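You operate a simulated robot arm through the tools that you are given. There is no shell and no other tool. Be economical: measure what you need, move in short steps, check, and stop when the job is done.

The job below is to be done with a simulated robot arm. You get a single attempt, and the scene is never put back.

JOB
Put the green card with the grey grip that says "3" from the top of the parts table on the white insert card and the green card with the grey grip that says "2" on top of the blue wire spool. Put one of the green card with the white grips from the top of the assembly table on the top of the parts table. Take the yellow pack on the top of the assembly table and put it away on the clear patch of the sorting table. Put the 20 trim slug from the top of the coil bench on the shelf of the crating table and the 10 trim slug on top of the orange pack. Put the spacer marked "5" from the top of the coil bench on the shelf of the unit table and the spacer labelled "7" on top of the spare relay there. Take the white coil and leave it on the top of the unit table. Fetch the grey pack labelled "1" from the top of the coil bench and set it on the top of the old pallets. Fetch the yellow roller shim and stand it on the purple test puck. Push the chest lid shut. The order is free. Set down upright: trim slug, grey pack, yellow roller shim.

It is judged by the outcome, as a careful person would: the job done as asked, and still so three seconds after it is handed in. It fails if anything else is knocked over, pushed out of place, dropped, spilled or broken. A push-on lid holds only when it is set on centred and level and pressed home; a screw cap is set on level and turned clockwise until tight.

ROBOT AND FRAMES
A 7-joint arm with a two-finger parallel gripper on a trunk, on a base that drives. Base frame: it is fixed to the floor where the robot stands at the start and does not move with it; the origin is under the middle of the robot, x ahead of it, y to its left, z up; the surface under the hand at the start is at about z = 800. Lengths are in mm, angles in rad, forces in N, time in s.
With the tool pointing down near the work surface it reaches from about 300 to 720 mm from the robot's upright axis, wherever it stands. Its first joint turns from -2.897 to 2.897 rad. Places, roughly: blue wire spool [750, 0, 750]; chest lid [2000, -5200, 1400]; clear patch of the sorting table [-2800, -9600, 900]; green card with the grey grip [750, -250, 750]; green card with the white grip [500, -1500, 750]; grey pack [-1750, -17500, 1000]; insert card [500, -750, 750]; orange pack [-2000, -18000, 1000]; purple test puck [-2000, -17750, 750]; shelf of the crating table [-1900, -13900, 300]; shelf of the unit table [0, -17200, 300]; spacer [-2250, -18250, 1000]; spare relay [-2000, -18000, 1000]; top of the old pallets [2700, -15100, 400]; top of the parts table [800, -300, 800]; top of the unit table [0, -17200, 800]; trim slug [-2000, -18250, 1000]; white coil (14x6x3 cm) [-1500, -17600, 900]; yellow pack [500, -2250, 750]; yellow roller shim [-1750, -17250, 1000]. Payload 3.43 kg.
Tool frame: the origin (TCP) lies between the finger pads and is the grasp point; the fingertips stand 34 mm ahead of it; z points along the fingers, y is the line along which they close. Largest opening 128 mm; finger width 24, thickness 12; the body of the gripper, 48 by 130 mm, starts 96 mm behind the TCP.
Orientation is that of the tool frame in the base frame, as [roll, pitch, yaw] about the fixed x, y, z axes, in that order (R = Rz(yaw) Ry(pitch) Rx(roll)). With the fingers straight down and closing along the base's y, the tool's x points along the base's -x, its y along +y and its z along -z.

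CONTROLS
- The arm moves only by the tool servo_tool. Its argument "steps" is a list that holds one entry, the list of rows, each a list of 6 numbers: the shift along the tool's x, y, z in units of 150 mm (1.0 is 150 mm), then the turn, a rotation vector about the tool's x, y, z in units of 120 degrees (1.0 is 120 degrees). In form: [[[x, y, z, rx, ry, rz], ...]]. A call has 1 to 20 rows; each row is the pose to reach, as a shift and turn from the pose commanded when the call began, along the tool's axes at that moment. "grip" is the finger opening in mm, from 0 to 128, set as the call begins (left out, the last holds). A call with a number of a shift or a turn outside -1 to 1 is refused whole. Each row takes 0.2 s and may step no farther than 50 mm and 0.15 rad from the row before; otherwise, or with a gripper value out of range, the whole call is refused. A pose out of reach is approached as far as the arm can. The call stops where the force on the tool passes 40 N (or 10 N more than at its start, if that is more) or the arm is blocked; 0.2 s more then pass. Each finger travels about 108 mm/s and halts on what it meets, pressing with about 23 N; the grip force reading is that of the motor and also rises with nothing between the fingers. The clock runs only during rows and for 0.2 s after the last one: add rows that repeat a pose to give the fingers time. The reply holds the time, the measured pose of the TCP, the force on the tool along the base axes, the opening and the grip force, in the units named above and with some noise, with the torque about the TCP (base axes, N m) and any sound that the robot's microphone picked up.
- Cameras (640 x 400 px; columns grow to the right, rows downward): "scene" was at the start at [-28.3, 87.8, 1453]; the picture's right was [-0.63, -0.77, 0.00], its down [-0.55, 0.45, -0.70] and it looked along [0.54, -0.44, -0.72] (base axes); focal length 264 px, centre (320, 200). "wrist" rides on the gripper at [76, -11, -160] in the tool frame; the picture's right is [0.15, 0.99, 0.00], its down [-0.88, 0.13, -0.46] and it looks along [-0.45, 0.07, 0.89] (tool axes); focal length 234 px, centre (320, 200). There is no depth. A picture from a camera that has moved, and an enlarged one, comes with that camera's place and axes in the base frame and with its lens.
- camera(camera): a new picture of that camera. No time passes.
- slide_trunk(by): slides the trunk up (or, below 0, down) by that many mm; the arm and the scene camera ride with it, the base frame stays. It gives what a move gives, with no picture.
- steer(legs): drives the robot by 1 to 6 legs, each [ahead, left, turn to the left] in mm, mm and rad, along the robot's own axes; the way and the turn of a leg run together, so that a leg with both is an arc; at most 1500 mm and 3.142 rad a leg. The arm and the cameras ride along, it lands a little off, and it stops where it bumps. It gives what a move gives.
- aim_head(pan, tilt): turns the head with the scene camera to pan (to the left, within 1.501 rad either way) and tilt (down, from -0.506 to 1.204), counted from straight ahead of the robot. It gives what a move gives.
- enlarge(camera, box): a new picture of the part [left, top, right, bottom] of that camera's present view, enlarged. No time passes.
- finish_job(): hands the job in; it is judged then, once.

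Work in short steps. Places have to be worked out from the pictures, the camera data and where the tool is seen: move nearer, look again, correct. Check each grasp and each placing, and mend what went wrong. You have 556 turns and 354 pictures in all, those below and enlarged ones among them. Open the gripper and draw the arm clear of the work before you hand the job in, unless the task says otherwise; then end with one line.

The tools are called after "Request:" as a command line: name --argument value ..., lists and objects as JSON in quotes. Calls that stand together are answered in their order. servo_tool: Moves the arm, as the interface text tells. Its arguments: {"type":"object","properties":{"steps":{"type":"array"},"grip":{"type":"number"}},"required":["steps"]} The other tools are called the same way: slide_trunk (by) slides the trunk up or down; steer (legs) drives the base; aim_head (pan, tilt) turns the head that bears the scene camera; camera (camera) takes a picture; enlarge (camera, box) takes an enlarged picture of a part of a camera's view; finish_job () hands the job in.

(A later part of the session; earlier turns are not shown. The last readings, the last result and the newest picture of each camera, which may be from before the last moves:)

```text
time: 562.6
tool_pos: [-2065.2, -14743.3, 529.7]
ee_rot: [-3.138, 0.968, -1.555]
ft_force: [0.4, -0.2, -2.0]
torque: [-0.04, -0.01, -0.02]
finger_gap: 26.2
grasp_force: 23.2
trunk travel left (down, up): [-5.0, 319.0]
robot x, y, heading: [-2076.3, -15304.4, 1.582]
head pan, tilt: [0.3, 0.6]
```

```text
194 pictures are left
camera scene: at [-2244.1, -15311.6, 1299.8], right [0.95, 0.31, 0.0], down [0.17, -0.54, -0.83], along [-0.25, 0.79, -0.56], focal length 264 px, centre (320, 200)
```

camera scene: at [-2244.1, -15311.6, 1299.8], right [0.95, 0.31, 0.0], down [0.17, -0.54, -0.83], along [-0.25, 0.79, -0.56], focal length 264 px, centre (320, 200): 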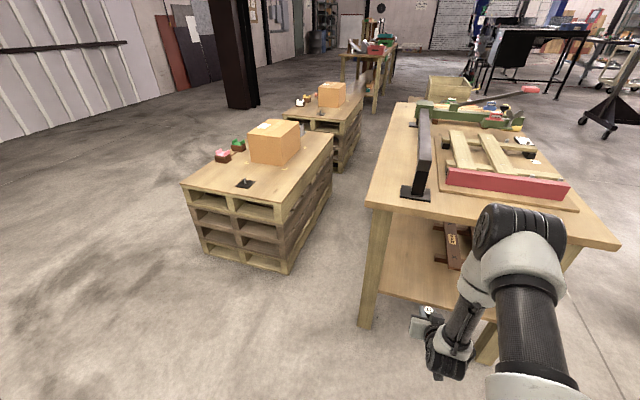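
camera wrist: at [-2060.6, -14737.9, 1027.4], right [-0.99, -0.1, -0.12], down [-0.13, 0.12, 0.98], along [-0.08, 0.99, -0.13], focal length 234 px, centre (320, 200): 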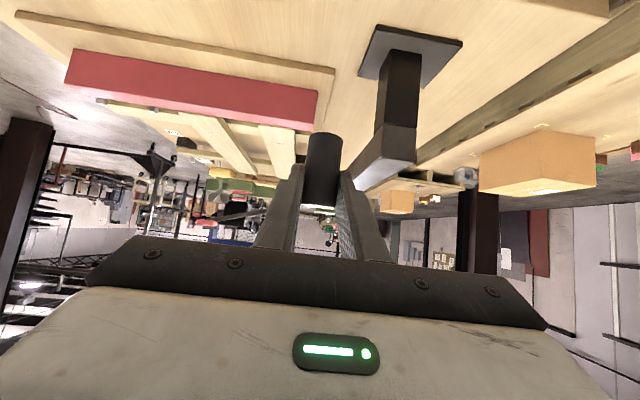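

Elbow and forearm are nearly vertical outside the edge. Lower another 140 mm.

Request:
servo_tool --steps '[[[0.206, 0, 0.142, 0, 0, 0], [0.412, 0, 0.284, 0, 0, 0], [0.618, 0, 0.426, 0, 0, 0], [0.769, 0, 0.529, 0, 0, 0], [0.769, 0, 0.529, 0, 0, 0]]]'

Request:
camera --camera "scene"

Request:
camera --camera "wrist"

```text
time: 563.8
tool_pos: [-2066.0, -14743.3, 388.7]
ee_rot: [-3.135, 0.968, -1.555]
ft_force: [-0.6, 1.0, -1.3]
torque: [0.0, 0.0, 0.02]
finger_gap: 26.1
grasp_force: 22.9
trunk travel left (down, up): [-5.0, 319.0]
robot x, y, heading: [-2075.3, -15304.5, 1.581]
head pan, tilt: [0.3, 0.6]
```

```text
193 pictures are left
camera scene: at [-2244.1, -15311.6, 1299.8], right [0.95, 0.31, 0.0], down [0.17, -0.54, -0.83], along [-0.25, 0.79, -0.56], focal length 264 px, centre (320, 200)
```

scene: 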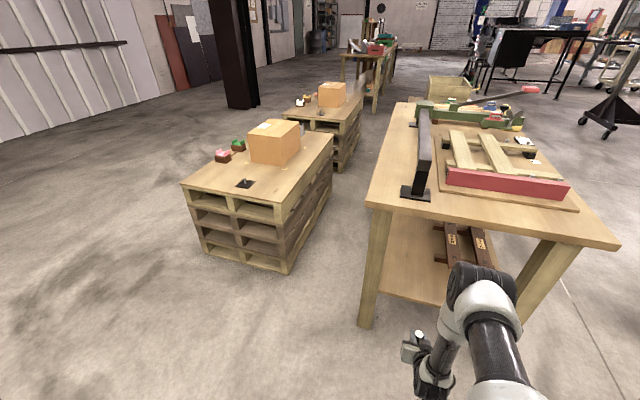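

```text
192 pictures are left
camera wrist: at [-2053.9, -14917.9, 417.2], right [-0.99, -0.09, -0.12], down [-0.13, 0.12, 0.98], along [-0.08, 0.99, -0.13], focal length 234 px, centre (320, 200)
```

wrist: 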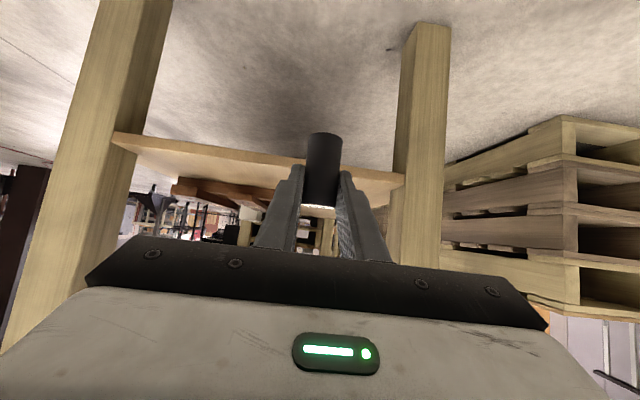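

Driving in would bring the forearm against the table edge; instead extend the arm forward so the forearm slopes. Test extending 140 mm here.

Request:
servo_tool --steps '[[[-0.13, 0, 0.2, 0, 0, 0], [-0.26, 0, 0.39, 0, 0, 0], [-0.4, 0, 0.58, 0, 0, 0], [-0.53, 0, 0.77, 0, 0, 0], [-0.53, 0, 0.77, 0, 0, 0]]]'

Request:
camera --camera "scene"

```text
time: 565.0
tool_pos: [-2067.4, -14600.8, 387.3]
ee_rot: [-3.137, 0.967, -1.556]
ft_force: [0.5, 0.6, -1.3]
torque: [-0.01, -0.02, 0.0]
finger_gap: 26.2
grasp_force: 23.0
trunk travel left (down, up): [-5.0, 319.0]
robot x, y, heading: [-2074.4, -15301.0, 1.58]
head pan, tilt: [0.3, 0.6]
```

```text
191 pictures are left
camera scene: at [-2244.1, -15311.5, 1299.8], right [0.95, 0.31, 0.0], down [0.17, -0.54, -0.83], along [-0.25, 0.79, -0.56], focal length 264 px, centre (320, 200)
```

scene: 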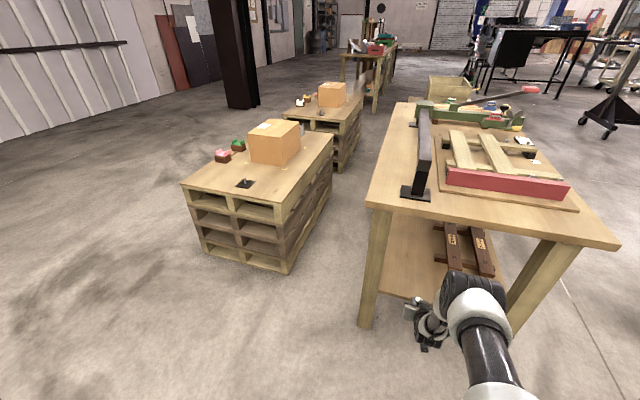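

Works. Extend another 75 mm then creep the base forward 70.

Request:
servo_tool --steps '[[[-0.14, 0, 0.2, 0, 0, 0], [-0.28, 0, 0.41, 0, 0, 0], [-0.28, 0, 0.41, 0, 0, 0]]]'

Request:
camera --camera "wrist"

Request:
camera --camera "scene"

```text
time: 565.8
tool_pos: [-2068.2, -14526.3, 387.7]
ee_rot: [-3.136, 0.966, -1.557]
ft_force: [0.0, 0.2, -1.2]
torque: [0.02, -0.02, 0.02]
finger_gap: 26.4
grasp_force: 23.0
trunk travel left (down, up): [-5.0, 319.0]
robot x, y, heading: [-2081.7, -15303.4, 1.583]
head pan, tilt: [0.3, 0.6]
```

```text
190 pictures are left
camera wrist: at [-2055.9, -14701.4, 415.7], right [-0.99, -0.09, -0.12], down [-0.13, 0.12, 0.98], along [-0.08, 0.99, -0.13], focal length 234 px, centre (320, 200)
```

wrist: 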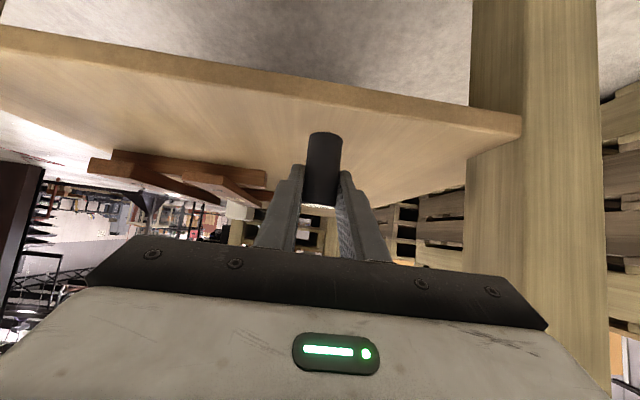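

```text
189 pictures are left
camera scene: at [-2244.1, -15311.5, 1299.8], right [0.95, 0.31, 0.0], down [0.17, -0.54, -0.83], along [-0.25, 0.79, -0.56], focal length 264 px, centre (320, 200)
```

scene: 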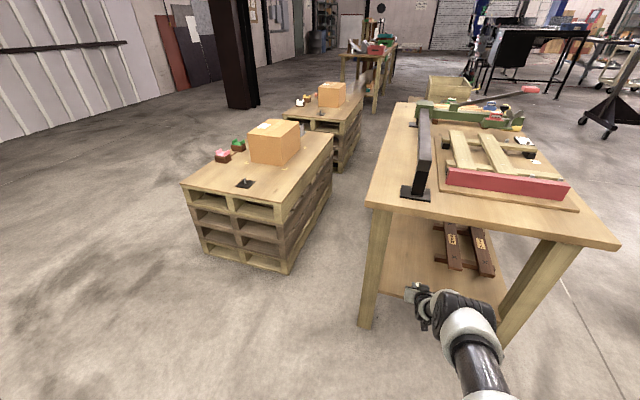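

Slug is right at the shelf's front edge. Drive ahead 70.

Request:
steer --legs '[[72, 0, 0]]'

Request:
camera --camera "wrist"

Request:
camera --camera "scene"

```text
time: 566.8
tool_pos: [-2068.9, -14456.9, 388.6]
ee_rot: [-3.135, 0.969, -1.555]
ft_force: [-0.3, -0.3, -0.7]
torque: [-0.02, 0.03, -0.02]
finger_gap: 26.3
grasp_force: 22.6
trunk travel left (down, up): [-5.0, 319.0]
robot x, y, heading: [-2081.7, -15230.9, 1.582]
head pan, tilt: [0.3, 0.6]
```

```text
188 pictures are left
camera wrist: at [-2056.6, -14631.2, 415.7], right [-0.99, -0.09, -0.12], down [-0.13, 0.12, 0.98], along [-0.08, 0.99, -0.13], focal length 234 px, centre (320, 200)
```

wrist: 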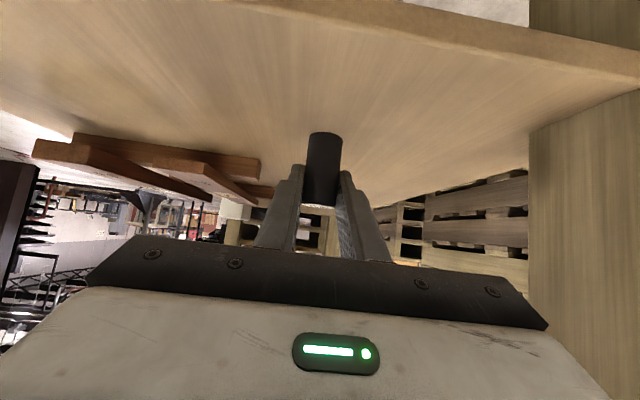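

```text
187 pictures are left
camera scene: at [-2244.8, -15241.3, 1299.8], right [0.95, 0.31, 0.0], down [0.17, -0.54, -0.83], along [-0.25, 0.79, -0.56], focal length 264 px, centre (320, 200)
```

scene: 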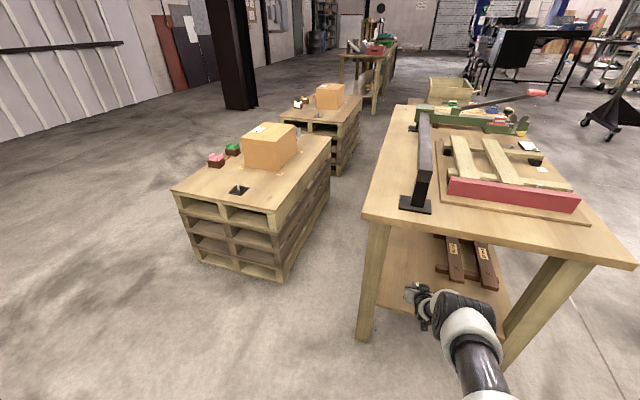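

Now lower gently onto the shelf.

Request:
servo_tool --steps '[[[0.08, 0, 0.055, 0, 0, 0], [0.165, 0, 0.113, 0, 0, 0], [0.165, 0, 0.113, 0, 0, 0]]]'

Request:
servo_tool --steps '[[[0.0165, 0, 0.0113, 0, 0, 0], [0.033, 0, 0.0227, 0, 0, 0], [0.0495, 0, 0.034, 0, 0, 0], [0.066, 0, 0.0453, 0, 0, 0], [0.0825, 0, 0.0567, 0, 0, 0]]]'

```text
time: 567.6
tool_pos: [-2067.9, -14452.2, 364.0]
ee_rot: [-3.138, 0.978, -1.556]
ft_force: [1.3, -8.4, 32.4]
torque: [1.85, -0.08, -0.14]
finger_gap: 25.7
grasp_force: 21.7
trunk travel left (down, up): [-5.0, 319.0]
robot x, y, heading: [-2081.7, -15233.6, 1.581]
head pan, tilt: [0.3, 0.6]
```

```text
time: 568.8
tool_pos: [-2068.1, -14456.2, 351.1]
ee_rot: [-3.137, 0.974, -1.555]
ft_force: [1.4, 3.8, 20.4]
torque: [0.28, 0.07, 0.0]
finger_gap: 26.1
grasp_force: 22.9
out of reach, approached as far as the arm can: row 5
trunk travel left (down, up): [-5.0, 319.0]
robot x, y, heading: [-2077.3, -15231.5, 1.582]
head pan, tilt: [0.3, 0.6]
```

Contact seems early; look.

Request:
camera --camera "wrist"

Request:
enlarge --camera "scene" --box '[360, 230, 540, 360]'

```text
186 pictures are left
camera wrist: at [-2056.9, -14631.2, 378.1], right [-0.99, -0.09, -0.12], down [-0.13, 0.12, 0.98], along [-0.08, 0.99, -0.13], focal length 234 px, centre (320, 200)
```

wrist: 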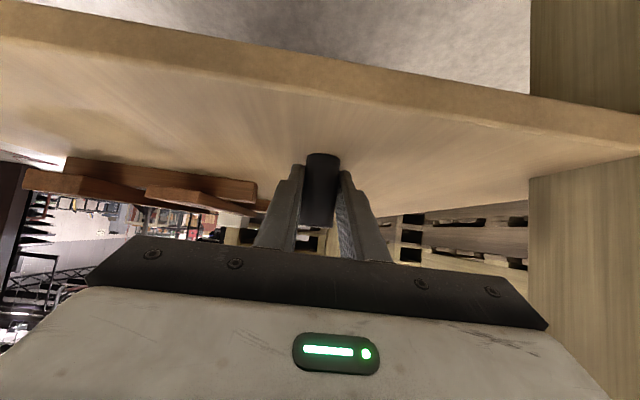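

```text
3.08 times, centred on (450, 295) of scene
camera zoom: at [-2244.8, -15243.0, 1299.8], right [0.95, 0.31, 0.0], down [0.17, -0.54, -0.83], along [-0.25, 0.79, -0.56], focal length 812 px, centre (-80, -92)
```

zoom: 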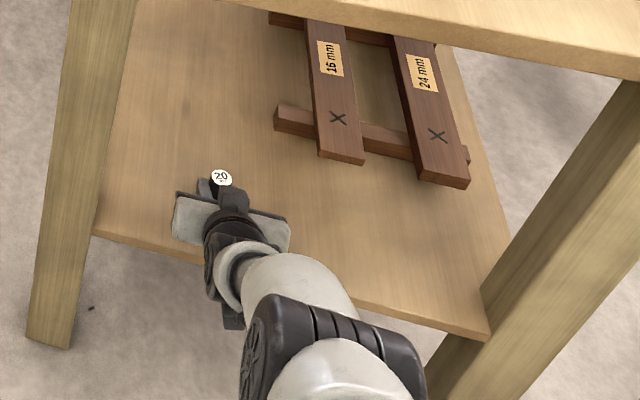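

Slug is seated on the shelf (slipped a little in the grip, still upright). Ease 2 mm and open.

Request:
servo_tool --steps '[[[-0.011, 0, -0.0075, 0, 0, 0], [-0.011, 0, -0.0075, 0, 0, 0]]]'

Request:
servo_tool --steps '[[[0, 0, 0, 0, 0, 0], [0, 0, 0, 0, 0, 0], [0, 0, 0, 0, 0, 0]]]' --grip 52

Request:
camera --camera "wrist"

```text
time: 569.4
tool_pos: [-2068.4, -14456.5, 350.3]
ee_rot: [-3.136, 0.971, -1.556]
ft_force: [0.7, 6.1, 15.2]
torque: [0.42, 0.01, -0.03]
finger_gap: 26.2
grasp_force: 22.9
trunk travel left (down, up): [-5.0, 319.0]
robot x, y, heading: [-2078.1, -15232.5, 1.578]
head pan, tilt: [0.3, 0.6]
```

```text
time: 570.2
tool_pos: [-2068.8, -14459.5, 350.0]
ee_rot: [-3.136, 0.968, -1.556]
ft_force: [6.4, -8.7, 12.6]
torque: [0.02, 0.14, 0.09]
finger_gap: 48.2
grasp_force: 0.0
trunk travel left (down, up): [-5.0, 319.0]
robot x, y, heading: [-2075.5, -15236.8, 1.582]
head pan, tilt: [0.3, 0.6]
```

```text
184 pictures are left
camera wrist: at [-2057.7, -14634.1, 377.5], right [-0.99, -0.1, -0.12], down [-0.13, 0.12, 0.98], along [-0.08, 0.99, -0.14], focal length 234 px, centre (320, 200)
```

wrist: 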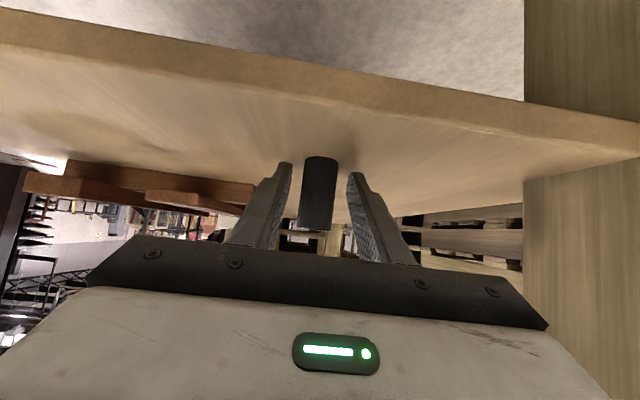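

Slug stands free. Retract horizontally.

Request:
servo_tool --steps '[[[-0.02, 0, -0.02, 0, 0, 0], [0.07, 0, -0.17, 0, 0, 0], [0.17, 0, -0.33, 0, 0, 0], [0.28, 0, -0.5, 0, 0, 0], [0.38, 0, -0.66, 0, 0, 0], [0.5, 0, -0.83, 0, 0, 0]]]'

Request:
camera --camera "wrist"

Request:
enlarge --camera "scene" --box '[360, 230, 540, 360]'

```text
time: 571.6
tool_pos: [-2066.1, -14602.7, 357.2]
ee_rot: [-3.137, 0.969, -1.556]
ft_force: [0.1, -0.5, 0.2]
torque: [-0.04, -0.01, 0.02]
finger_gap: 51.9
grasp_force: 0.0
trunk travel left (down, up): [-5.0, 319.0]
robot x, y, heading: [-2079.3, -15232.7, 1.583]
head pan, tilt: [0.3, 0.6]
```

```text
183 pictures are left
camera wrist: at [-2054.9, -14777.5, 385.4], right [-0.99, -0.09, -0.12], down [-0.13, 0.12, 0.98], along [-0.08, 0.99, -0.13], focal length 234 px, centre (320, 200)
```

wrist: 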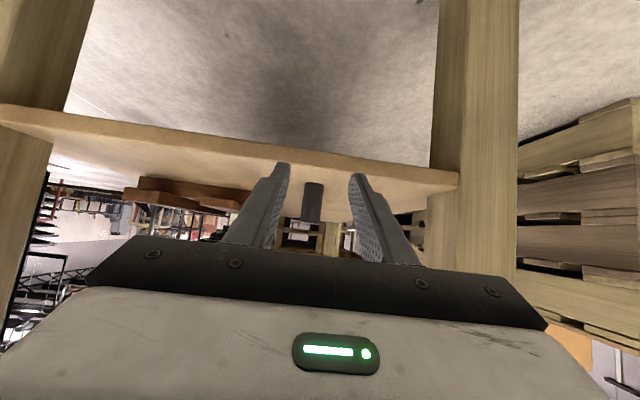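

```text
3.08 times, centred on (450, 295) of scene
camera zoom: at [-2244.8, -15241.3, 1299.8], right [0.95, 0.31, 0.0], down [0.17, -0.54, -0.83], along [-0.25, 0.79, -0.56], focal length 812 px, centre (-80, -92)
```

zoom: 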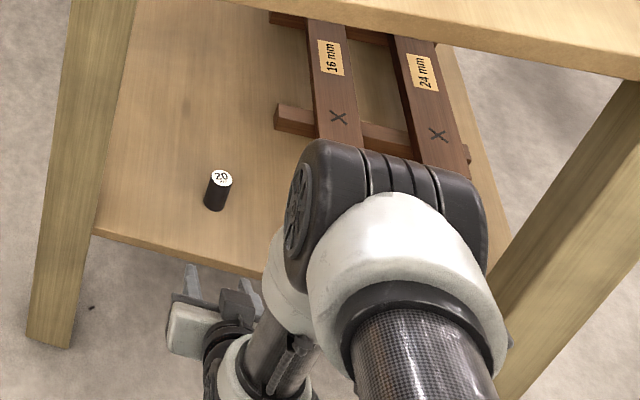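

Slug 20 is upright on the shelf. Retract further, back off, and raise.

Request:
servo_tool --steps '[[[0.1, 0, -0.15, 0, 0, 0], [0.2, 0, -0.3, 0, 0, 0], [0.3, 0, -0.45, 0, 0, 0], [0.416, 0, -0.604, 0, 0, 0], [0.416, 0, -0.604, 0, 0, 0]]]'

Request:
steer --legs '[[-50, 0, 0]]'

Request:
servo_tool --steps '[[[-0.2, 0, -0.14, 0, 0, 0], [-0.4, 0, -0.28, 0, 0, 0], [-0.6, 0, -0.42, 0, 0, 0], [-0.8, 0, -0.55, 0, 0, 0]]]'

Request:
servo_tool --steps '[[[-0.2, 0, -0.14, 0, 0, 0], [-0.4, 0, -0.28, 0, 0, 0], [-0.6, 0, -0.42, 0, 0, 0], [-0.8, 0, -0.55, 0, 0, 0]]]'

Request:
slide_trunk --by 170

Request:
camera --camera "scene"

```text
time: 572.8
tool_pos: [-2064.2, -14712.5, 356.9]
ee_rot: [-3.136, 0.97, -1.556]
ft_force: [0.3, 0.0, 0.2]
torque: [-0.01, -0.01, -0.05]
finger_gap: 52.0
grasp_force: 0.1
trunk travel left (down, up): [-5.0, 319.0]
robot x, y, heading: [-2081.4, -15232.2, 1.58]
head pan, tilt: [0.3, 0.6]
```

```text
time: 573.7
tool_pos: [-2064.9, -14762.5, 355.7]
ee_rot: [-3.136, 0.969, -1.556]
ft_force: [0.4, 0.1, 0.2]
torque: [0.02, 0.0, -0.03]
finger_gap: 52.2
grasp_force: 0.1
trunk travel left (down, up): [-5.0, 319.0]
robot x, y, heading: [-2080.7, -15281.0, 1.581]
head pan, tilt: [0.3, 0.6]
```

```text
time: 574.7
tool_pos: [-2065.3, -14763.8, 502.6]
ee_rot: [-3.137, 0.969, -1.556]
ft_force: [0.7, -0.5, -0.4]
torque: [-0.01, -0.02, 0.0]
finger_gap: 52.0
grasp_force: 0.1
trunk travel left (down, up): [-5.0, 319.0]
robot x, y, heading: [-2077.4, -15283.4, 1.588]
head pan, tilt: [0.3, 0.6]
```

```text
time: 575.7
tool_pos: [-2065.4, -14764.5, 647.8]
ee_rot: [-3.135, 0.968, -1.555]
ft_force: [0.6, -0.4, 0.0]
torque: [0.02, 0.0, 0.01]
finger_gap: 51.9
grasp_force: 0.0
trunk travel left (down, up): [-5.0, 319.0]
robot x, y, heading: [-2071.5, -15283.4, 1.58]
head pan, tilt: [0.3, 0.6]
```

```text
time: 577.7
tool_pos: [-2065.6, -14762.8, 818.7]
ee_rot: [-3.137, 0.969, -1.556]
ft_force: [0.1, 0.0, -0.1]
torque: [0.01, -0.01, -0.01]
finger_gap: 52.2
grasp_force: 0.0
trunk travel left (down, up): [-175.0, 149.0]
robot x, y, heading: [-2077.5, -15287.1, 1.582]
head pan, tilt: [0.3, 0.6]
```

```text
181 pictures are left
camera scene: at [-2244.3, -15291.2, 1469.7], right [0.95, 0.31, 0.0], down [0.17, -0.54, -0.83], along [-0.25, 0.79, -0.56], focal length 264 px, centre (320, 200)
```

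scene: 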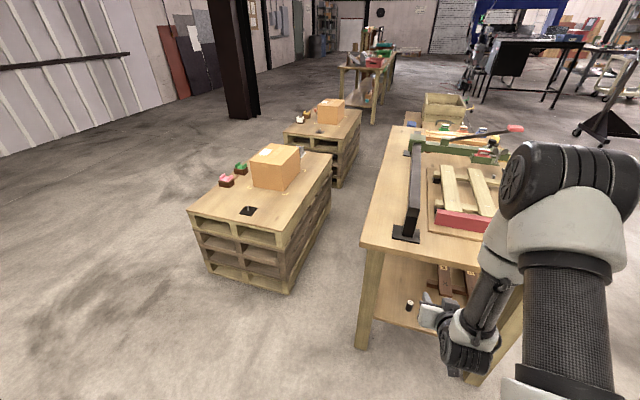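

Raise more and drive back to the bench's back side near spacer 5.

Request:
servo_tool --steps '[[[-0.2, 0, -0.14, 0, 0, 0], [-0.4, 0, -0.28, 0, 0, 0], [-0.6, 0, -0.42, 0, 0, 0], [-0.8, 0, -0.55, 0, 0, 0]]]'

Request:
steer --legs '[[40, 0, 0], [0, 880, 0], [0, 0, -1.58], [0, -1050, 0], [0, -1050, 0], [0, -1050, 0]]'

Request:
aim_head --pan 0.3 --tilt 0.8

Request:
camera --camera "scene"

Request:
camera --camera "wrist"

```text
time: 578.7
tool_pos: [-2066.3, -14763.2, 964.3]
ee_rot: [-3.135, 0.967, -1.557]
ft_force: [-0.3, -0.3, -0.3]
torque: [0.01, -0.01, 0.04]
finger_gap: 52.2
grasp_force: 0.1
trunk travel left (down, up): [-175.0, 149.0]
robot x, y, heading: [-2077.4, -15280.9, 1.579]
head pan, tilt: [0.3, 0.6]
```

```text
time: 621.7
tool_pos: [-2405.3, -18422.3, 963.7]
ee_rot: [-3.137, 0.969, 3.139]
ft_force: [0.1, 0.0, -0.5]
torque: [-0.01, 0.03, 0.01]
finger_gap: 51.8
grasp_force: 0.0
trunk travel left (down, up): [-175.0, 149.0]
robot x, y, heading: [-2925.0, -18401.9, -0.007]
head pan, tilt: [0.3, 0.6]
```

```text
time: 622.5
tool_pos: [-2407.9, -18422.1, 962.5]
ee_rot: [-3.136, 0.967, 3.14]
ft_force: [-0.2, 0.6, 0.4]
torque: [-0.01, -0.02, 0.01]
finger_gap: 52.1
grasp_force: 0.1
trunk travel left (down, up): [-175.0, 149.0]
robot x, y, heading: [-2928.6, -18401.3, -0.008]
head pan, tilt: [0.3, 0.799]
```

```text
180 pictures are left
camera scene: at [-2939.1, -18238.5, 1453.0], right [0.29, -0.96, 0.0], down [-0.69, -0.21, -0.7], along [0.67, 0.2, -0.72], focal length 264 px, centre (320, 200)
```

scene: 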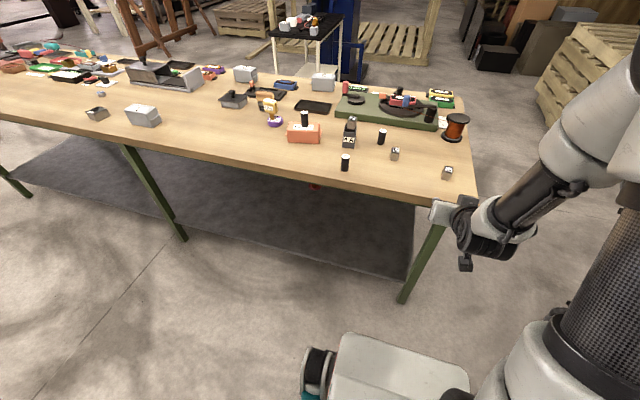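

```text
179 pictures are left
camera wrist: at [-2582.7, -18432.1, 991.7], right [-0.08, 0.99, -0.12], down [0.12, 0.13, 0.98], along [0.99, 0.06, -0.13], focal length 234 px, centre (320, 200)
```

wrist: 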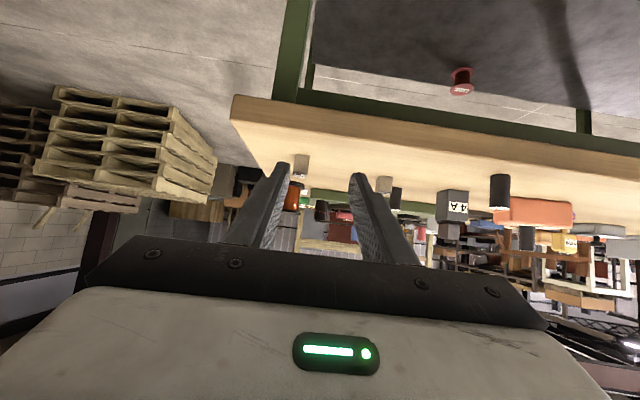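

Spacer 5 is at ≈(-2160,-18448). Drive ahead 165, right 26.

Request:
steer --legs '[[165, -26, 0]]'

Request:
camera --camera "wrist"

Request:
enlarge --camera "scene" --box '[320, 130, 560, 280]'

```text
time: 623.9
tool_pos: [-2241.9, -18449.6, 963.7]
ee_rot: [-3.136, 0.967, 3.141]
ft_force: [0.3, -0.3, 0.9]
torque: [0.0, 0.0, -0.03]
finger_gap: 52.1
grasp_force: 0.0
trunk travel left (down, up): [-175.0, 149.0]
robot x, y, heading: [-2759.3, -18425.4, -0.004]
head pan, tilt: [0.3, 0.799]
```

```text
178 pictures are left
camera wrist: at [-2418.4, -18458.7, 991.7], right [-0.08, 0.99, -0.12], down [0.12, 0.13, 0.98], along [0.99, 0.06, -0.13], focal length 234 px, centre (320, 200)
```

wrist: 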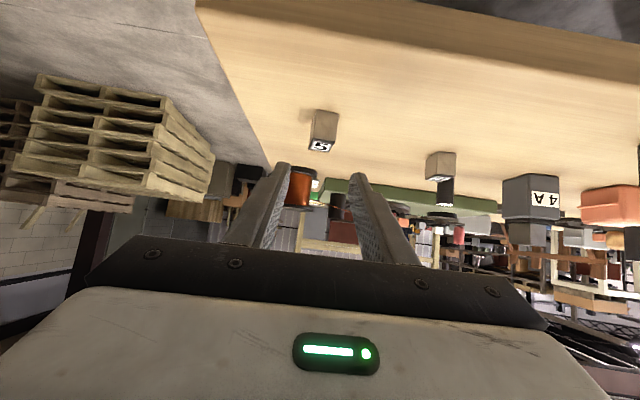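

```text
2.67 times, centred on (440, 205) of scene
camera zoom: at [-2774.8, -18265.2, 1452.9], right [0.29, -0.96, 0.0], down [-0.69, -0.21, -0.7], along [0.67, 0.2, -0.72], focal length 704 px, centre (0, 187)
```

zoom: 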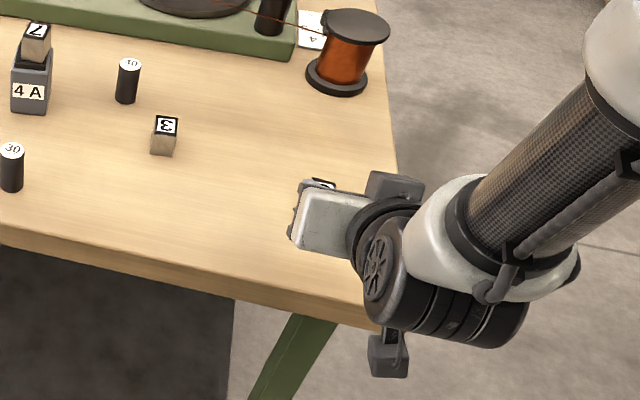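

Spacer 5 ahead between the fingers. Go to the pre-grasp, then advance along the tool axis (TCP end ≈(-2168, 891)).

Request:
servo_tool --steps '[[[0.124, 0, 0.15, 0, 0, 0], [0.124, 0, 0.35, 0, 0, 0], [0.124, 0, 0.55, 0, 0, 0], [0.124, 0, 0.683, 0, 0, 0], [0.124, 0, 0.683, 0, 0, 0]]]' --grip 62

Request:
camera --camera "wrist"

```text
time: 625.1
tool_pos: [-2167.5, -18449.1, 891.2]
ee_rot: [-3.137, 0.97, 3.14]
ft_force: [-0.2, 0.0, -0.4]
torque: [-0.02, 0.02, 0.03]
finger_gap: 62.1
grasp_force: 0.0
trunk travel left (down, up): [-175.0, 149.0]
robot x, y, heading: [-2766.1, -18426.0, -0.002]
head pan, tilt: [0.3, 0.799]
```

```text
176 pictures are left
camera wrist: at [-2344.1, -18459.8, 918.7], right [-0.08, 0.99, -0.12], down [0.12, 0.13, 0.98], along [0.99, 0.06, -0.13], focal length 234 px, centre (320, 200)
```

wrist: 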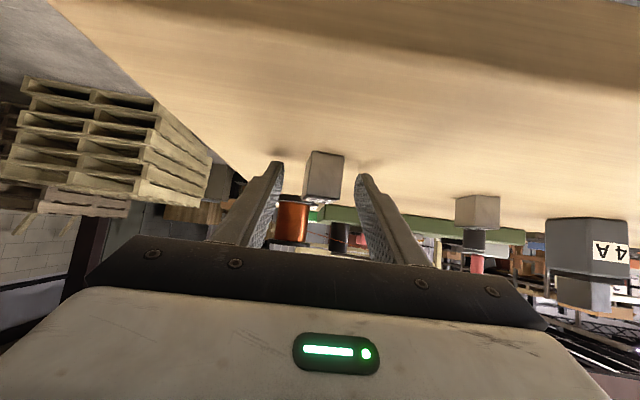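

Request:
servo_tool --steps '[[[0, 0, 0, 0, 0, 0], [0, 0, 0, 0, 0, 0], [0, 0, 0, 0, 0, 0], [0, 0, 0, 0, 0, 0]]]' --grip 0

Request:
servo_tool --steps '[[[-0.14, 0, -0.1, 0, 0, 0], [-0.3, 0, -0.25, 0, 0, 0], [-0.4, 0, -0.42, 0, 0, 0], [-0.431, 0, -0.62, 0, 0, 0], [-0.431, 0, -0.62, 0, 0, 0]]]'

Request:
camera --camera "wrist"

```text
time: 626.1
tool_pos: [-2167.8, -18448.9, 892.3]
ee_rot: [-3.136, 0.97, 3.14]
ft_force: [-0.1, -0.4, 0.8]
torque: [0.0, 0.02, 0.02]
finger_gap: 25.5
grasp_force: 21.6
trunk travel left (down, up): [-175.0, 149.0]
robot x, y, heading: [-2761.0, -18427.6, -0.001]
head pan, tilt: [0.3, 0.799]
```

```text
time: 627.3
tool_pos: [-2208.5, -18447.2, 996.3]
ee_rot: [-3.136, 0.969, 3.139]
ft_force: [-0.4, -0.1, -0.1]
torque: [-0.02, 0.02, -0.03]
finger_gap: 25.5
grasp_force: 23.0
trunk travel left (down, up): [-175.0, 149.0]
robot x, y, heading: [-2761.5, -18426.0, -0.006]
head pan, tilt: [0.3, 0.799]
```

```text
175 pictures are left
camera wrist: at [-2384.9, -18458.6, 1024.0], right [-0.08, 0.99, -0.12], down [0.12, 0.13, 0.98], along [0.99, 0.06, -0.13], focal length 234 px, centre (320, 200)
```

wrist: 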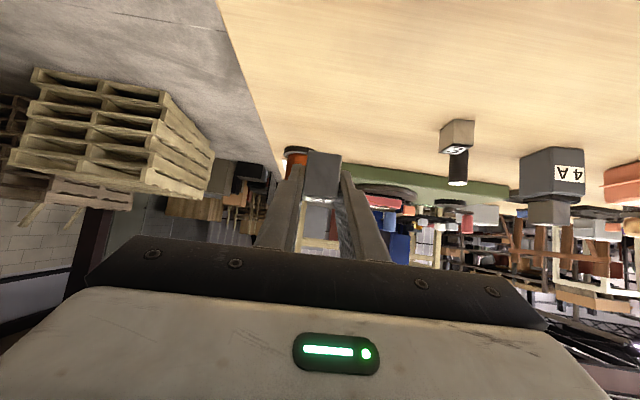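

Spacer 5 held (25.5 mm). Drive: back off, up to the gap, through it east.

Request:
steer --legs '[[-170, 0, 0], [0, 1120, 0], [0, 1120, 0], [0, 1120, 0]]'

Request:
aim_head --pan 0.4 --tilt 0.6

Request:
camera --camera "scene"

```text
time: 660.8
tool_pos: [-2340.2, -15086.6, 995.8]
ee_rot: [-3.137, 0.97, 3.119]
ft_force: [0.6, -0.4, -2.0]
torque: [0.0, 0.03, -0.02]
finger_gap: 25.5
grasp_force: 22.7
trunk travel left (down, up): [-175.0, 149.0]
robot x, y, heading: [-2889.5, -15055.4, -0.026]
head pan, tilt: [0.3, 0.799]
```

```text
time: 661.5
tool_pos: [-2340.5, -15087.6, 996.2]
ee_rot: [-3.137, 0.968, 3.119]
ft_force: [-0.5, 0.0, -0.5]
torque: [-0.02, -0.01, 0.02]
finger_gap: 25.5
grasp_force: 23.0
trunk travel left (down, up): [-175.0, 149.0]
robot x, y, heading: [-2894.0, -15055.2, -0.026]
head pan, tilt: [0.4, 0.6]
```

```text
174 pictures are left
camera scene: at [-2897.4, -14882.1, 1469.7], right [0.36, -0.93, 0.0], down [-0.53, -0.21, -0.82], along [0.77, 0.3, -0.57], focal length 264 px, centre (320, 200)
```

scene: 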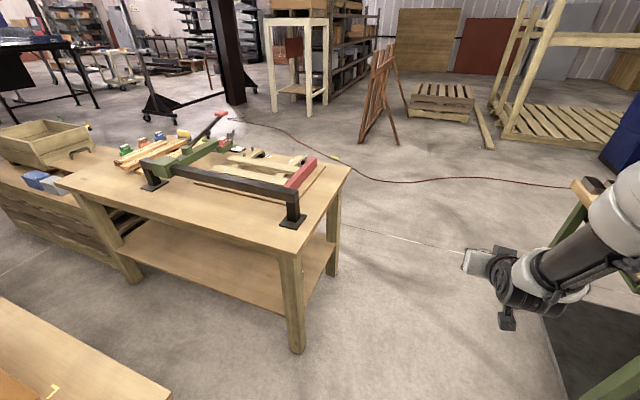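

Request:
steer --legs '[[0, -30, 0.026], [1100, 0, 0], [1100, 0, 0], [0, 0, -1.57], [1050, 0, 0], [0, 650, 0]]'

Request:
camera --camera "scene"

```text
time: 688.0
tool_pos: [-86.8, -16696.9, 994.8]
ee_rot: [-3.135, 0.969, 1.569]
ft_force: [0.5, 0.4, -0.5]
torque: [-0.03, 0.0, 0.0]
finger_gap: 25.6
grasp_force: 22.8
trunk travel left (down, up): [-175.0, 149.0]
robot x, y, heading: [-69.1, -16143.7, -1.576]
head pan, tilt: [0.4, 0.6]
```

```text
173 pictures are left
camera scene: at [105.9, -16137.5, 1469.8], right [-0.92, -0.39, 0.0], down [-0.22, 0.52, -0.83], along [0.32, -0.76, -0.56], focal length 264 px, centre (320, 200)
```

scene: 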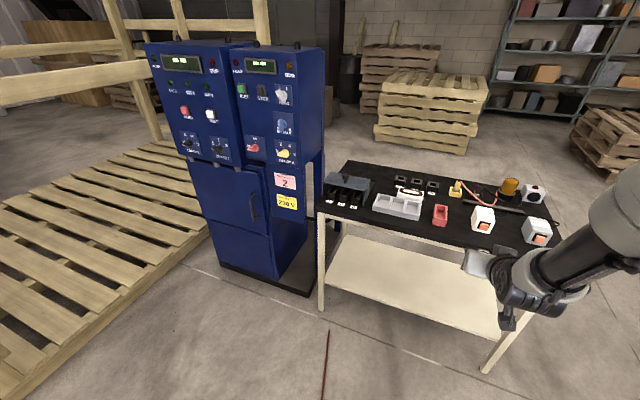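

Shelf front edge is flush with the tabletop at y≈-17000. Lower trunk and arm in front of the table.

Request:
slide_trunk --by -170

Request:
servo_tool --steps '[[[0.206, 0, 0.142, 0, 0, 0], [0.412, 0, 0.284, 0, 0, 0], [0.618, 0, 0.426, 0, 0, 0], [0.824, 0, 0.567, 0, 0, 0]]]'

Request:
servo_tool --steps '[[[0.206, 0, 0.142, 0, 0, 0], [0.412, 0, 0.284, 0, 0, 0], [0.618, 0, 0.426, 0, 0, 0], [0.824, 0, 0.567, 0, 0, 0]]]'

Request:
servo_tool --steps '[[[0.206, 0, 0.142, 0, 0, 0], [0.412, 0, 0.284, 0, 0, 0], [0.618, 0, 0.426, 0, 0, 0], [0.75, 0, 0.516, 0, 0, 0], [0.75, 0, 0.516, 0, 0, 0]]]'

Request:
camera --camera "wrist"

Request:
camera --camera "scene"

```text
time: 690.0
tool_pos: [-86.8, -16697.9, 825.8]
ee_rot: [-3.137, 0.969, 1.571]
ft_force: [-0.2, 0.0, -0.4]
torque: [0.01, 0.02, 0.01]
finger_gap: 25.4
grasp_force: 22.8
trunk travel left (down, up): [-5.0, 319.0]
robot x, y, heading: [-67.8, -16142.8, -1.578]
head pan, tilt: [0.4, 0.6]
```

```text
time: 691.0
tool_pos: [-86.1, -16696.4, 676.7]
ee_rot: [-3.136, 0.968, 1.571]
ft_force: [-0.7, 0.1, -0.7]
torque: [-0.02, -0.03, 0.01]
finger_gap: 25.2
grasp_force: 23.3
trunk travel left (down, up): [-5.0, 319.0]
robot x, y, heading: [-71.4, -16143.7, -1.576]
head pan, tilt: [0.4, 0.6]
```

```text
time: 692.0
tool_pos: [-86.1, -16697.1, 526.7]
ee_rot: [-3.135, 0.969, 1.572]
ft_force: [0.0, -0.6, -1.2]
torque: [0.06, 0.0, 0.02]
finger_gap: 25.3
grasp_force: 22.4
trunk travel left (down, up): [-5.0, 319.0]
robot x, y, heading: [-67.0, -16143.8, -1.574]
head pan, tilt: [0.4, 0.6]
```

```text
time: 693.2
tool_pos: [-87.3, -16697.7, 389.2]
ee_rot: [-3.136, 0.968, 1.571]
ft_force: [-0.3, 0.1, -1.6]
torque: [0.03, -0.01, -0.02]
finger_gap: 25.5
grasp_force: 23.2
trunk travel left (down, up): [-5.0, 319.0]
robot x, y, heading: [-68.0, -16146.3, -1.576]
head pan, tilt: [0.4, 0.6]
```

```text
172 pictures are left
camera wrist: at [-98.5, -16523.3, 416.5], right [0.99, 0.08, -0.12], down [0.13, -0.12, 0.98], along [0.06, -0.99, -0.13], focal length 234 px, centre (320, 200)
```

wrist: 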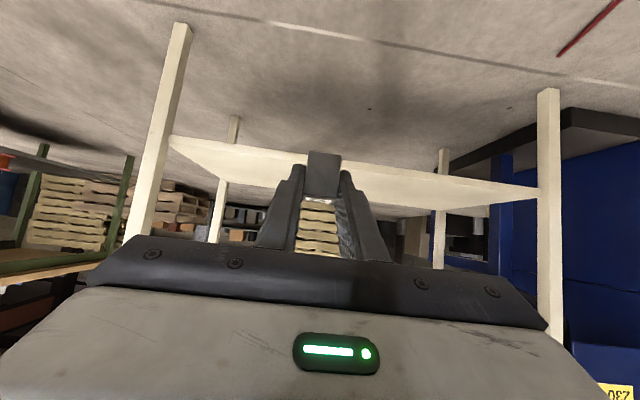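

```text
171 pictures are left
camera scene: at [105.9, -16137.4, 1299.8], right [-0.92, -0.39, 0.0], down [-0.22, 0.52, -0.83], along [0.32, -0.76, -0.56], focal length 264 px, centre (320, 200)
```

scene: 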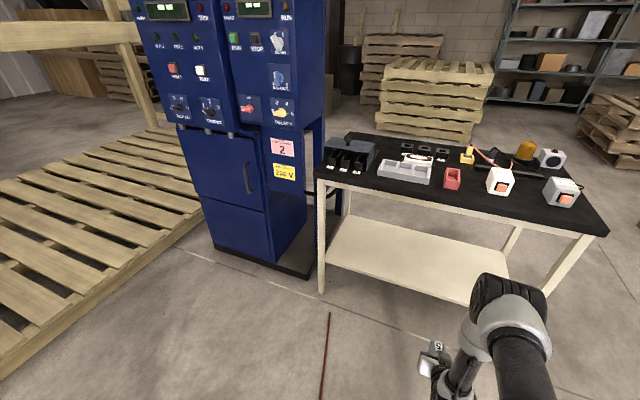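

Extend 150 mm, then drive ahead to bring the spacer over the shelf.

Request:
servo_tool --steps '[[[-0.14, 0, 0.205, 0, 0, 0], [-0.28, 0, 0.41, 0, 0, 0], [-0.42, 0, 0.615, 0, 0, 0], [-0.567, 0, 0.824, 0, 0, 0], [-0.567, 0, 0.824, 0, 0, 0]]]'

Request:
steer --legs '[[215, 0, 0]]'

Request:
camera --camera "wrist"

Request:
camera --camera "scene"

```text
time: 694.4
tool_pos: [-89.1, -16849.2, 388.4]
ee_rot: [-3.137, 0.967, 1.573]
ft_force: [-0.4, -0.3, -1.3]
torque: [0.01, 0.07, 0.01]
finger_gap: 25.5
grasp_force: 22.8
trunk travel left (down, up): [-5.0, 319.0]
robot x, y, heading: [-67.3, -16142.1, -1.572]
head pan, tilt: [0.4, 0.6]
```

```text
time: 696.0
tool_pos: [-87.5, -17061.5, 389.3]
ee_rot: [-3.136, 0.97, 1.574]
ft_force: [0.5, -0.8, -1.2]
torque: [-0.03, 0.02, -0.03]
finger_gap: 25.2
grasp_force: 22.9
trunk travel left (down, up): [-5.0, 319.0]
robot x, y, heading: [-67.7, -16355.2, -1.569]
head pan, tilt: [0.4, 0.6]
```

```text
170 pictures are left
camera wrist: at [-99.6, -16887.7, 417.0], right [0.99, 0.08, -0.12], down [0.13, -0.12, 0.98], along [0.06, -0.99, -0.13], focal length 234 px, centre (320, 200)
```

wrist: 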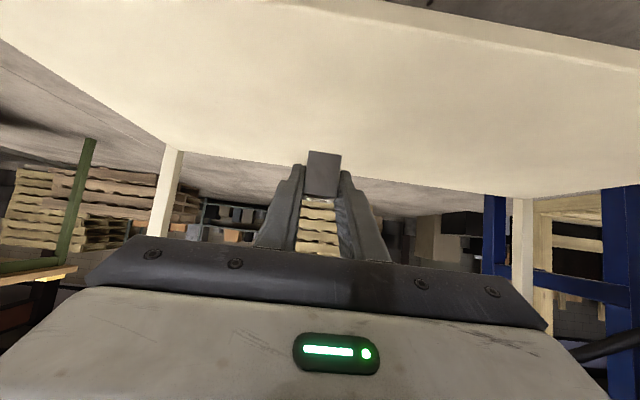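

```text
169 pictures are left
camera scene: at [105.2, -16350.3, 1299.8], right [-0.92, -0.39, 0.0], down [-0.22, 0.52, -0.83], along [0.32, -0.76, -0.56], focal length 264 px, centre (320, 200)
```

scene: 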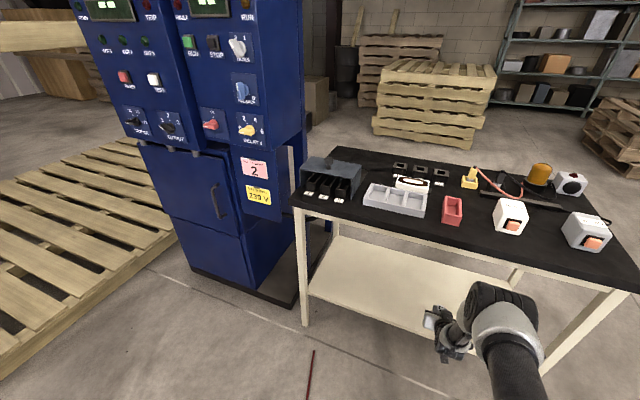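

Over the shelf. Lower gently to contact.

Request:
servo_tool --steps '[[[0.08, 0, 0.055, 0, 0, 0], [0.165, 0, 0.113, 0, 0, 0], [0.2, 0, 0.137, 0, 0, 0], [0.22, 0, 0.151, 0, 0, 0], [0.24, 0, 0.165, 0, 0, 0]]]'

Request:
servo_tool --steps '[[[0.02, 0, 0.0137, 0, 0, 0], [0.04, 0, 0.0275, 0, 0, 0], [0.06, 0, 0.041, 0, 0, 0]]]'

```text
time: 697.2
tool_pos: [-87.0, -17062.9, 345.0]
ee_rot: [-3.136, 0.967, 1.571]
ft_force: [0.9, -0.3, -1.3]
torque: [0.02, 0.0, 0.02]
finger_gap: 25.2
grasp_force: 23.0
trunk travel left (down, up): [-5.0, 319.0]
robot x, y, heading: [-69.2, -16359.3, -1.575]
head pan, tilt: [0.4, 0.6]
```

```text
time: 698.0
tool_pos: [-88.1, -17061.0, 333.4]
ee_rot: [-3.136, 0.967, 1.572]
ft_force: [-0.3, -0.2, -0.7]
torque: [0.0, 0.01, -0.04]
finger_gap: 25.2
grasp_force: 23.2
trunk travel left (down, up): [-5.0, 319.0]
robot x, y, heading: [-70.5, -16358.1, -1.573]
head pan, tilt: [0.4, 0.6]
```

Request:
servo_tool --steps '[[[0.015, 0, 0.01, 0, 0, 0], [0.03, 0, 0.02, 0, 0, 0], [0.045, 0, 0.03, 0, 0, 0], [0.06, 0, 0.041, 0, 0, 0]]]'

Request:
camera --camera "wrist"

```text
time: 699.0
tool_pos: [-87.5, -17061.9, 322.4]
ee_rot: [-3.138, 0.967, 1.573]
ft_force: [-0.5, -0.5, 0.1]
torque: [0.02, 0.02, 0.01]
finger_gap: 25.1
grasp_force: 22.6
trunk travel left (down, up): [-5.0, 319.0]
robot x, y, heading: [-69.7, -16359.1, -1.574]
head pan, tilt: [0.4, 0.6]
```

```text
168 pictures are left
camera wrist: at [-99.7, -16888.0, 351.2], right [0.99, 0.08, -0.12], down [0.13, -0.12, 0.98], along [0.06, -0.99, -0.13], focal length 234 px, centre (320, 200)
```

wrist: 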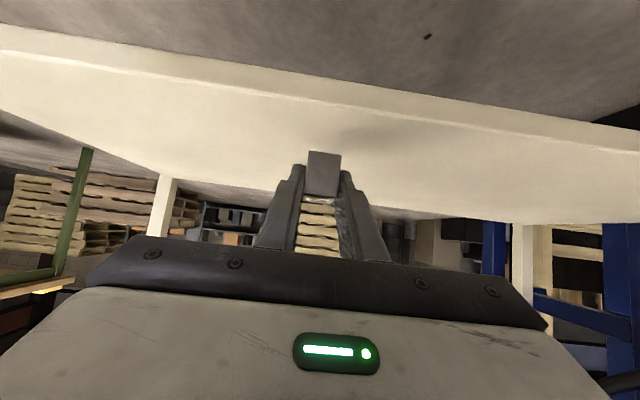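

Request:
servo_tool --steps '[[[0.015, 0, 0.01, 0, 0, 0], [0.03, 0, 0.02, 0, 0, 0], [0.045, 0, 0.03, 0, 0, 0], [0.06, 0, 0.041, 0, 0, 0]]]'

```text
time: 700.0
tool_pos: [-86.6, -17063.0, 312.9]
ee_rot: [-3.137, 0.967, 1.573]
ft_force: [-0.5, -0.9, 0.1]
torque: [0.01, 0.03, 0.01]
finger_gap: 25.4
grasp_force: 23.2
trunk travel left (down, up): [-5.0, 319.0]
robot x, y, heading: [-70.2, -16353.6, -1.573]
head pan, tilt: [0.4, 0.6]
```

Request:
servo_tool --steps '[[[0.015, 0, 0.01, 0, 0, 0], [0.03, 0, 0.02, 0, 0, 0], [0.045, 0, 0.03, 0, 0, 0]]]'

Request:
camera --camera "wrist"

```text
time: 700.8
tool_pos: [-87.3, -17062.0, 304.4]
ee_rot: [-3.136, 0.968, 1.572]
ft_force: [0.5, 0.3, -0.9]
torque: [0.0, 0.0, 0.03]
finger_gap: 25.5
grasp_force: 22.8
trunk travel left (down, up): [-5.0, 319.0]
robot x, y, heading: [-67.2, -16360.1, -1.577]
head pan, tilt: [0.4, 0.6]
```

```text
167 pictures are left
camera wrist: at [-99.7, -16887.3, 332.1], right [0.99, 0.08, -0.12], down [0.13, -0.12, 0.98], along [0.06, -0.99, -0.13], focal length 234 px, centre (320, 200)
```

wrist: 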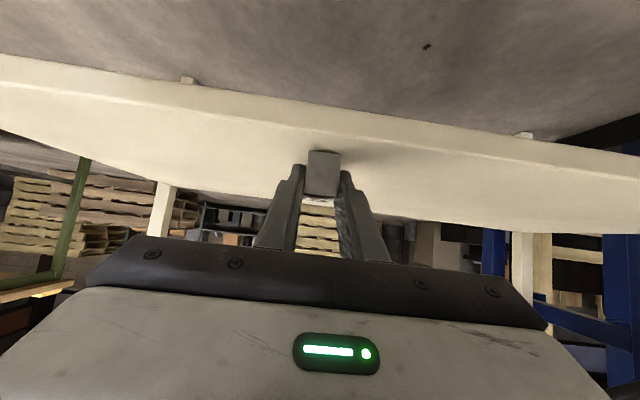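

No contact yet; continue in 2 mm steps.

Request:
servo_tool --steps '[[[0.011, 0, 0.0076, 0, 0, 0], [0.022, 0, 0.0152, 0, 0, 0], [0.033, 0, 0.0227, 0, 0, 0], [0.044, 0, 0.03, 0, 0, 0], [0.055, 0, 0.038, 0, 0, 0]]]'

Request:
enlarge --camera "scene" --box '[380, 260, 560, 370]'

```text
time: 702.0
tool_pos: [-87.6, -17065.2, 298.3]
ee_rot: [-3.136, 0.979, 1.574]
ft_force: [0.4, 2.3, 8.6]
torque: [0.05, -0.11, 0.01]
finger_gap: 25.6
grasp_force: 22.7
trunk travel left (down, up): [-5.0, 319.0]
robot x, y, heading: [-70.4, -16359.8, -1.576]
head pan, tilt: [0.4, 0.6]
stopped in row 5: the force on the tool passed its limit at 41 N (the readings are from after the stop); the commanded pose is now the measured one
```

```text
3.56 times, centred on (470, 315) of scene
camera zoom: at [105.2, -16349.4, 1299.4], right [-0.92, -0.39, 0.0], down [-0.22, 0.52, -0.83], along [0.32, -0.76, -0.56], focal length 938 px, centre (-213, -209)
```

zoom: 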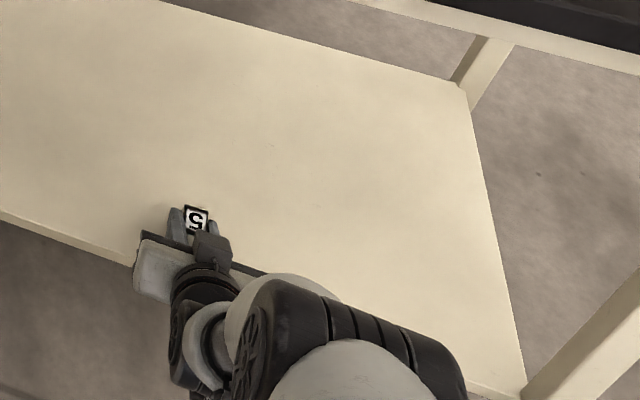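

Contact; spacer is well inside the shelf edge. Release and retract horizontally.

Request:
servo_tool --steps '[[[-0.008, 0, -0.005, 0, 0, 0], [-0.008, 0, -0.005, 0, 0, 0], [-0.008, 0, -0.005, 0, 0, 0]]]' --grip 56

Request:
servo_tool --steps '[[[-0.02, 0, -0.02, 0, 0, 0], [0.05, 0, -0.17, 0, 0, 0], [0.15, 0, -0.33, 0, 0, 0], [0.26, 0, -0.5, 0, 0, 0], [0.36, 0, -0.66, 0, 0, 0], [0.46, 0, -0.83, 0, 0, 0]]]'

Request:
enlarge --camera "scene" --box '[380, 260, 560, 370]'

```text
time: 702.9
tool_pos: [-88.8, -17064.3, 299.5]
ee_rot: [-3.136, 0.976, 1.573]
ft_force: [-4.9, -0.2, 6.5]
torque: [-0.15, -0.09, -0.12]
finger_gap: 53.3
grasp_force: 0.1
trunk travel left (down, up): [-5.0, 319.0]
robot x, y, heading: [-69.0, -16357.9, -1.571]
head pan, tilt: [0.4, 0.6]
```

```text
time: 704.2
tool_pos: [-87.0, -16922.6, 310.9]
ee_rot: [-3.136, 0.976, 1.573]
ft_force: [0.7, 0.4, 0.1]
torque: [-0.02, 0.02, 0.01]
finger_gap: 56.2
grasp_force: 0.1
trunk travel left (down, up): [-5.0, 319.0]
robot x, y, heading: [-70.2, -16358.8, -1.573]
head pan, tilt: [0.4, 0.6]
```

```text
3.56 times, centred on (470, 315) of scene
camera zoom: at [105.2, -16350.1, 1299.8], right [-0.92, -0.39, 0.0], down [-0.22, 0.52, -0.83], along [0.32, -0.76, -0.56], focal length 938 px, centre (-213, -209)
```

zoom: 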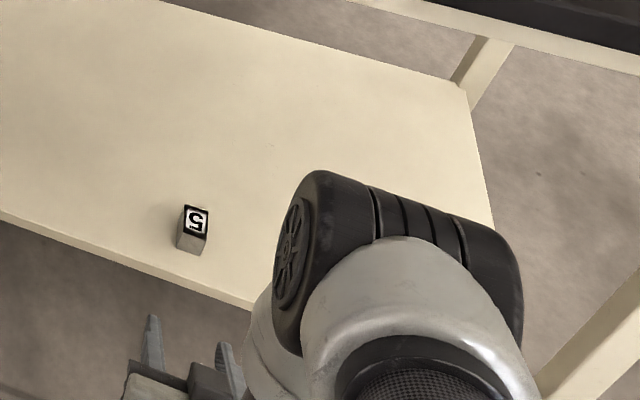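

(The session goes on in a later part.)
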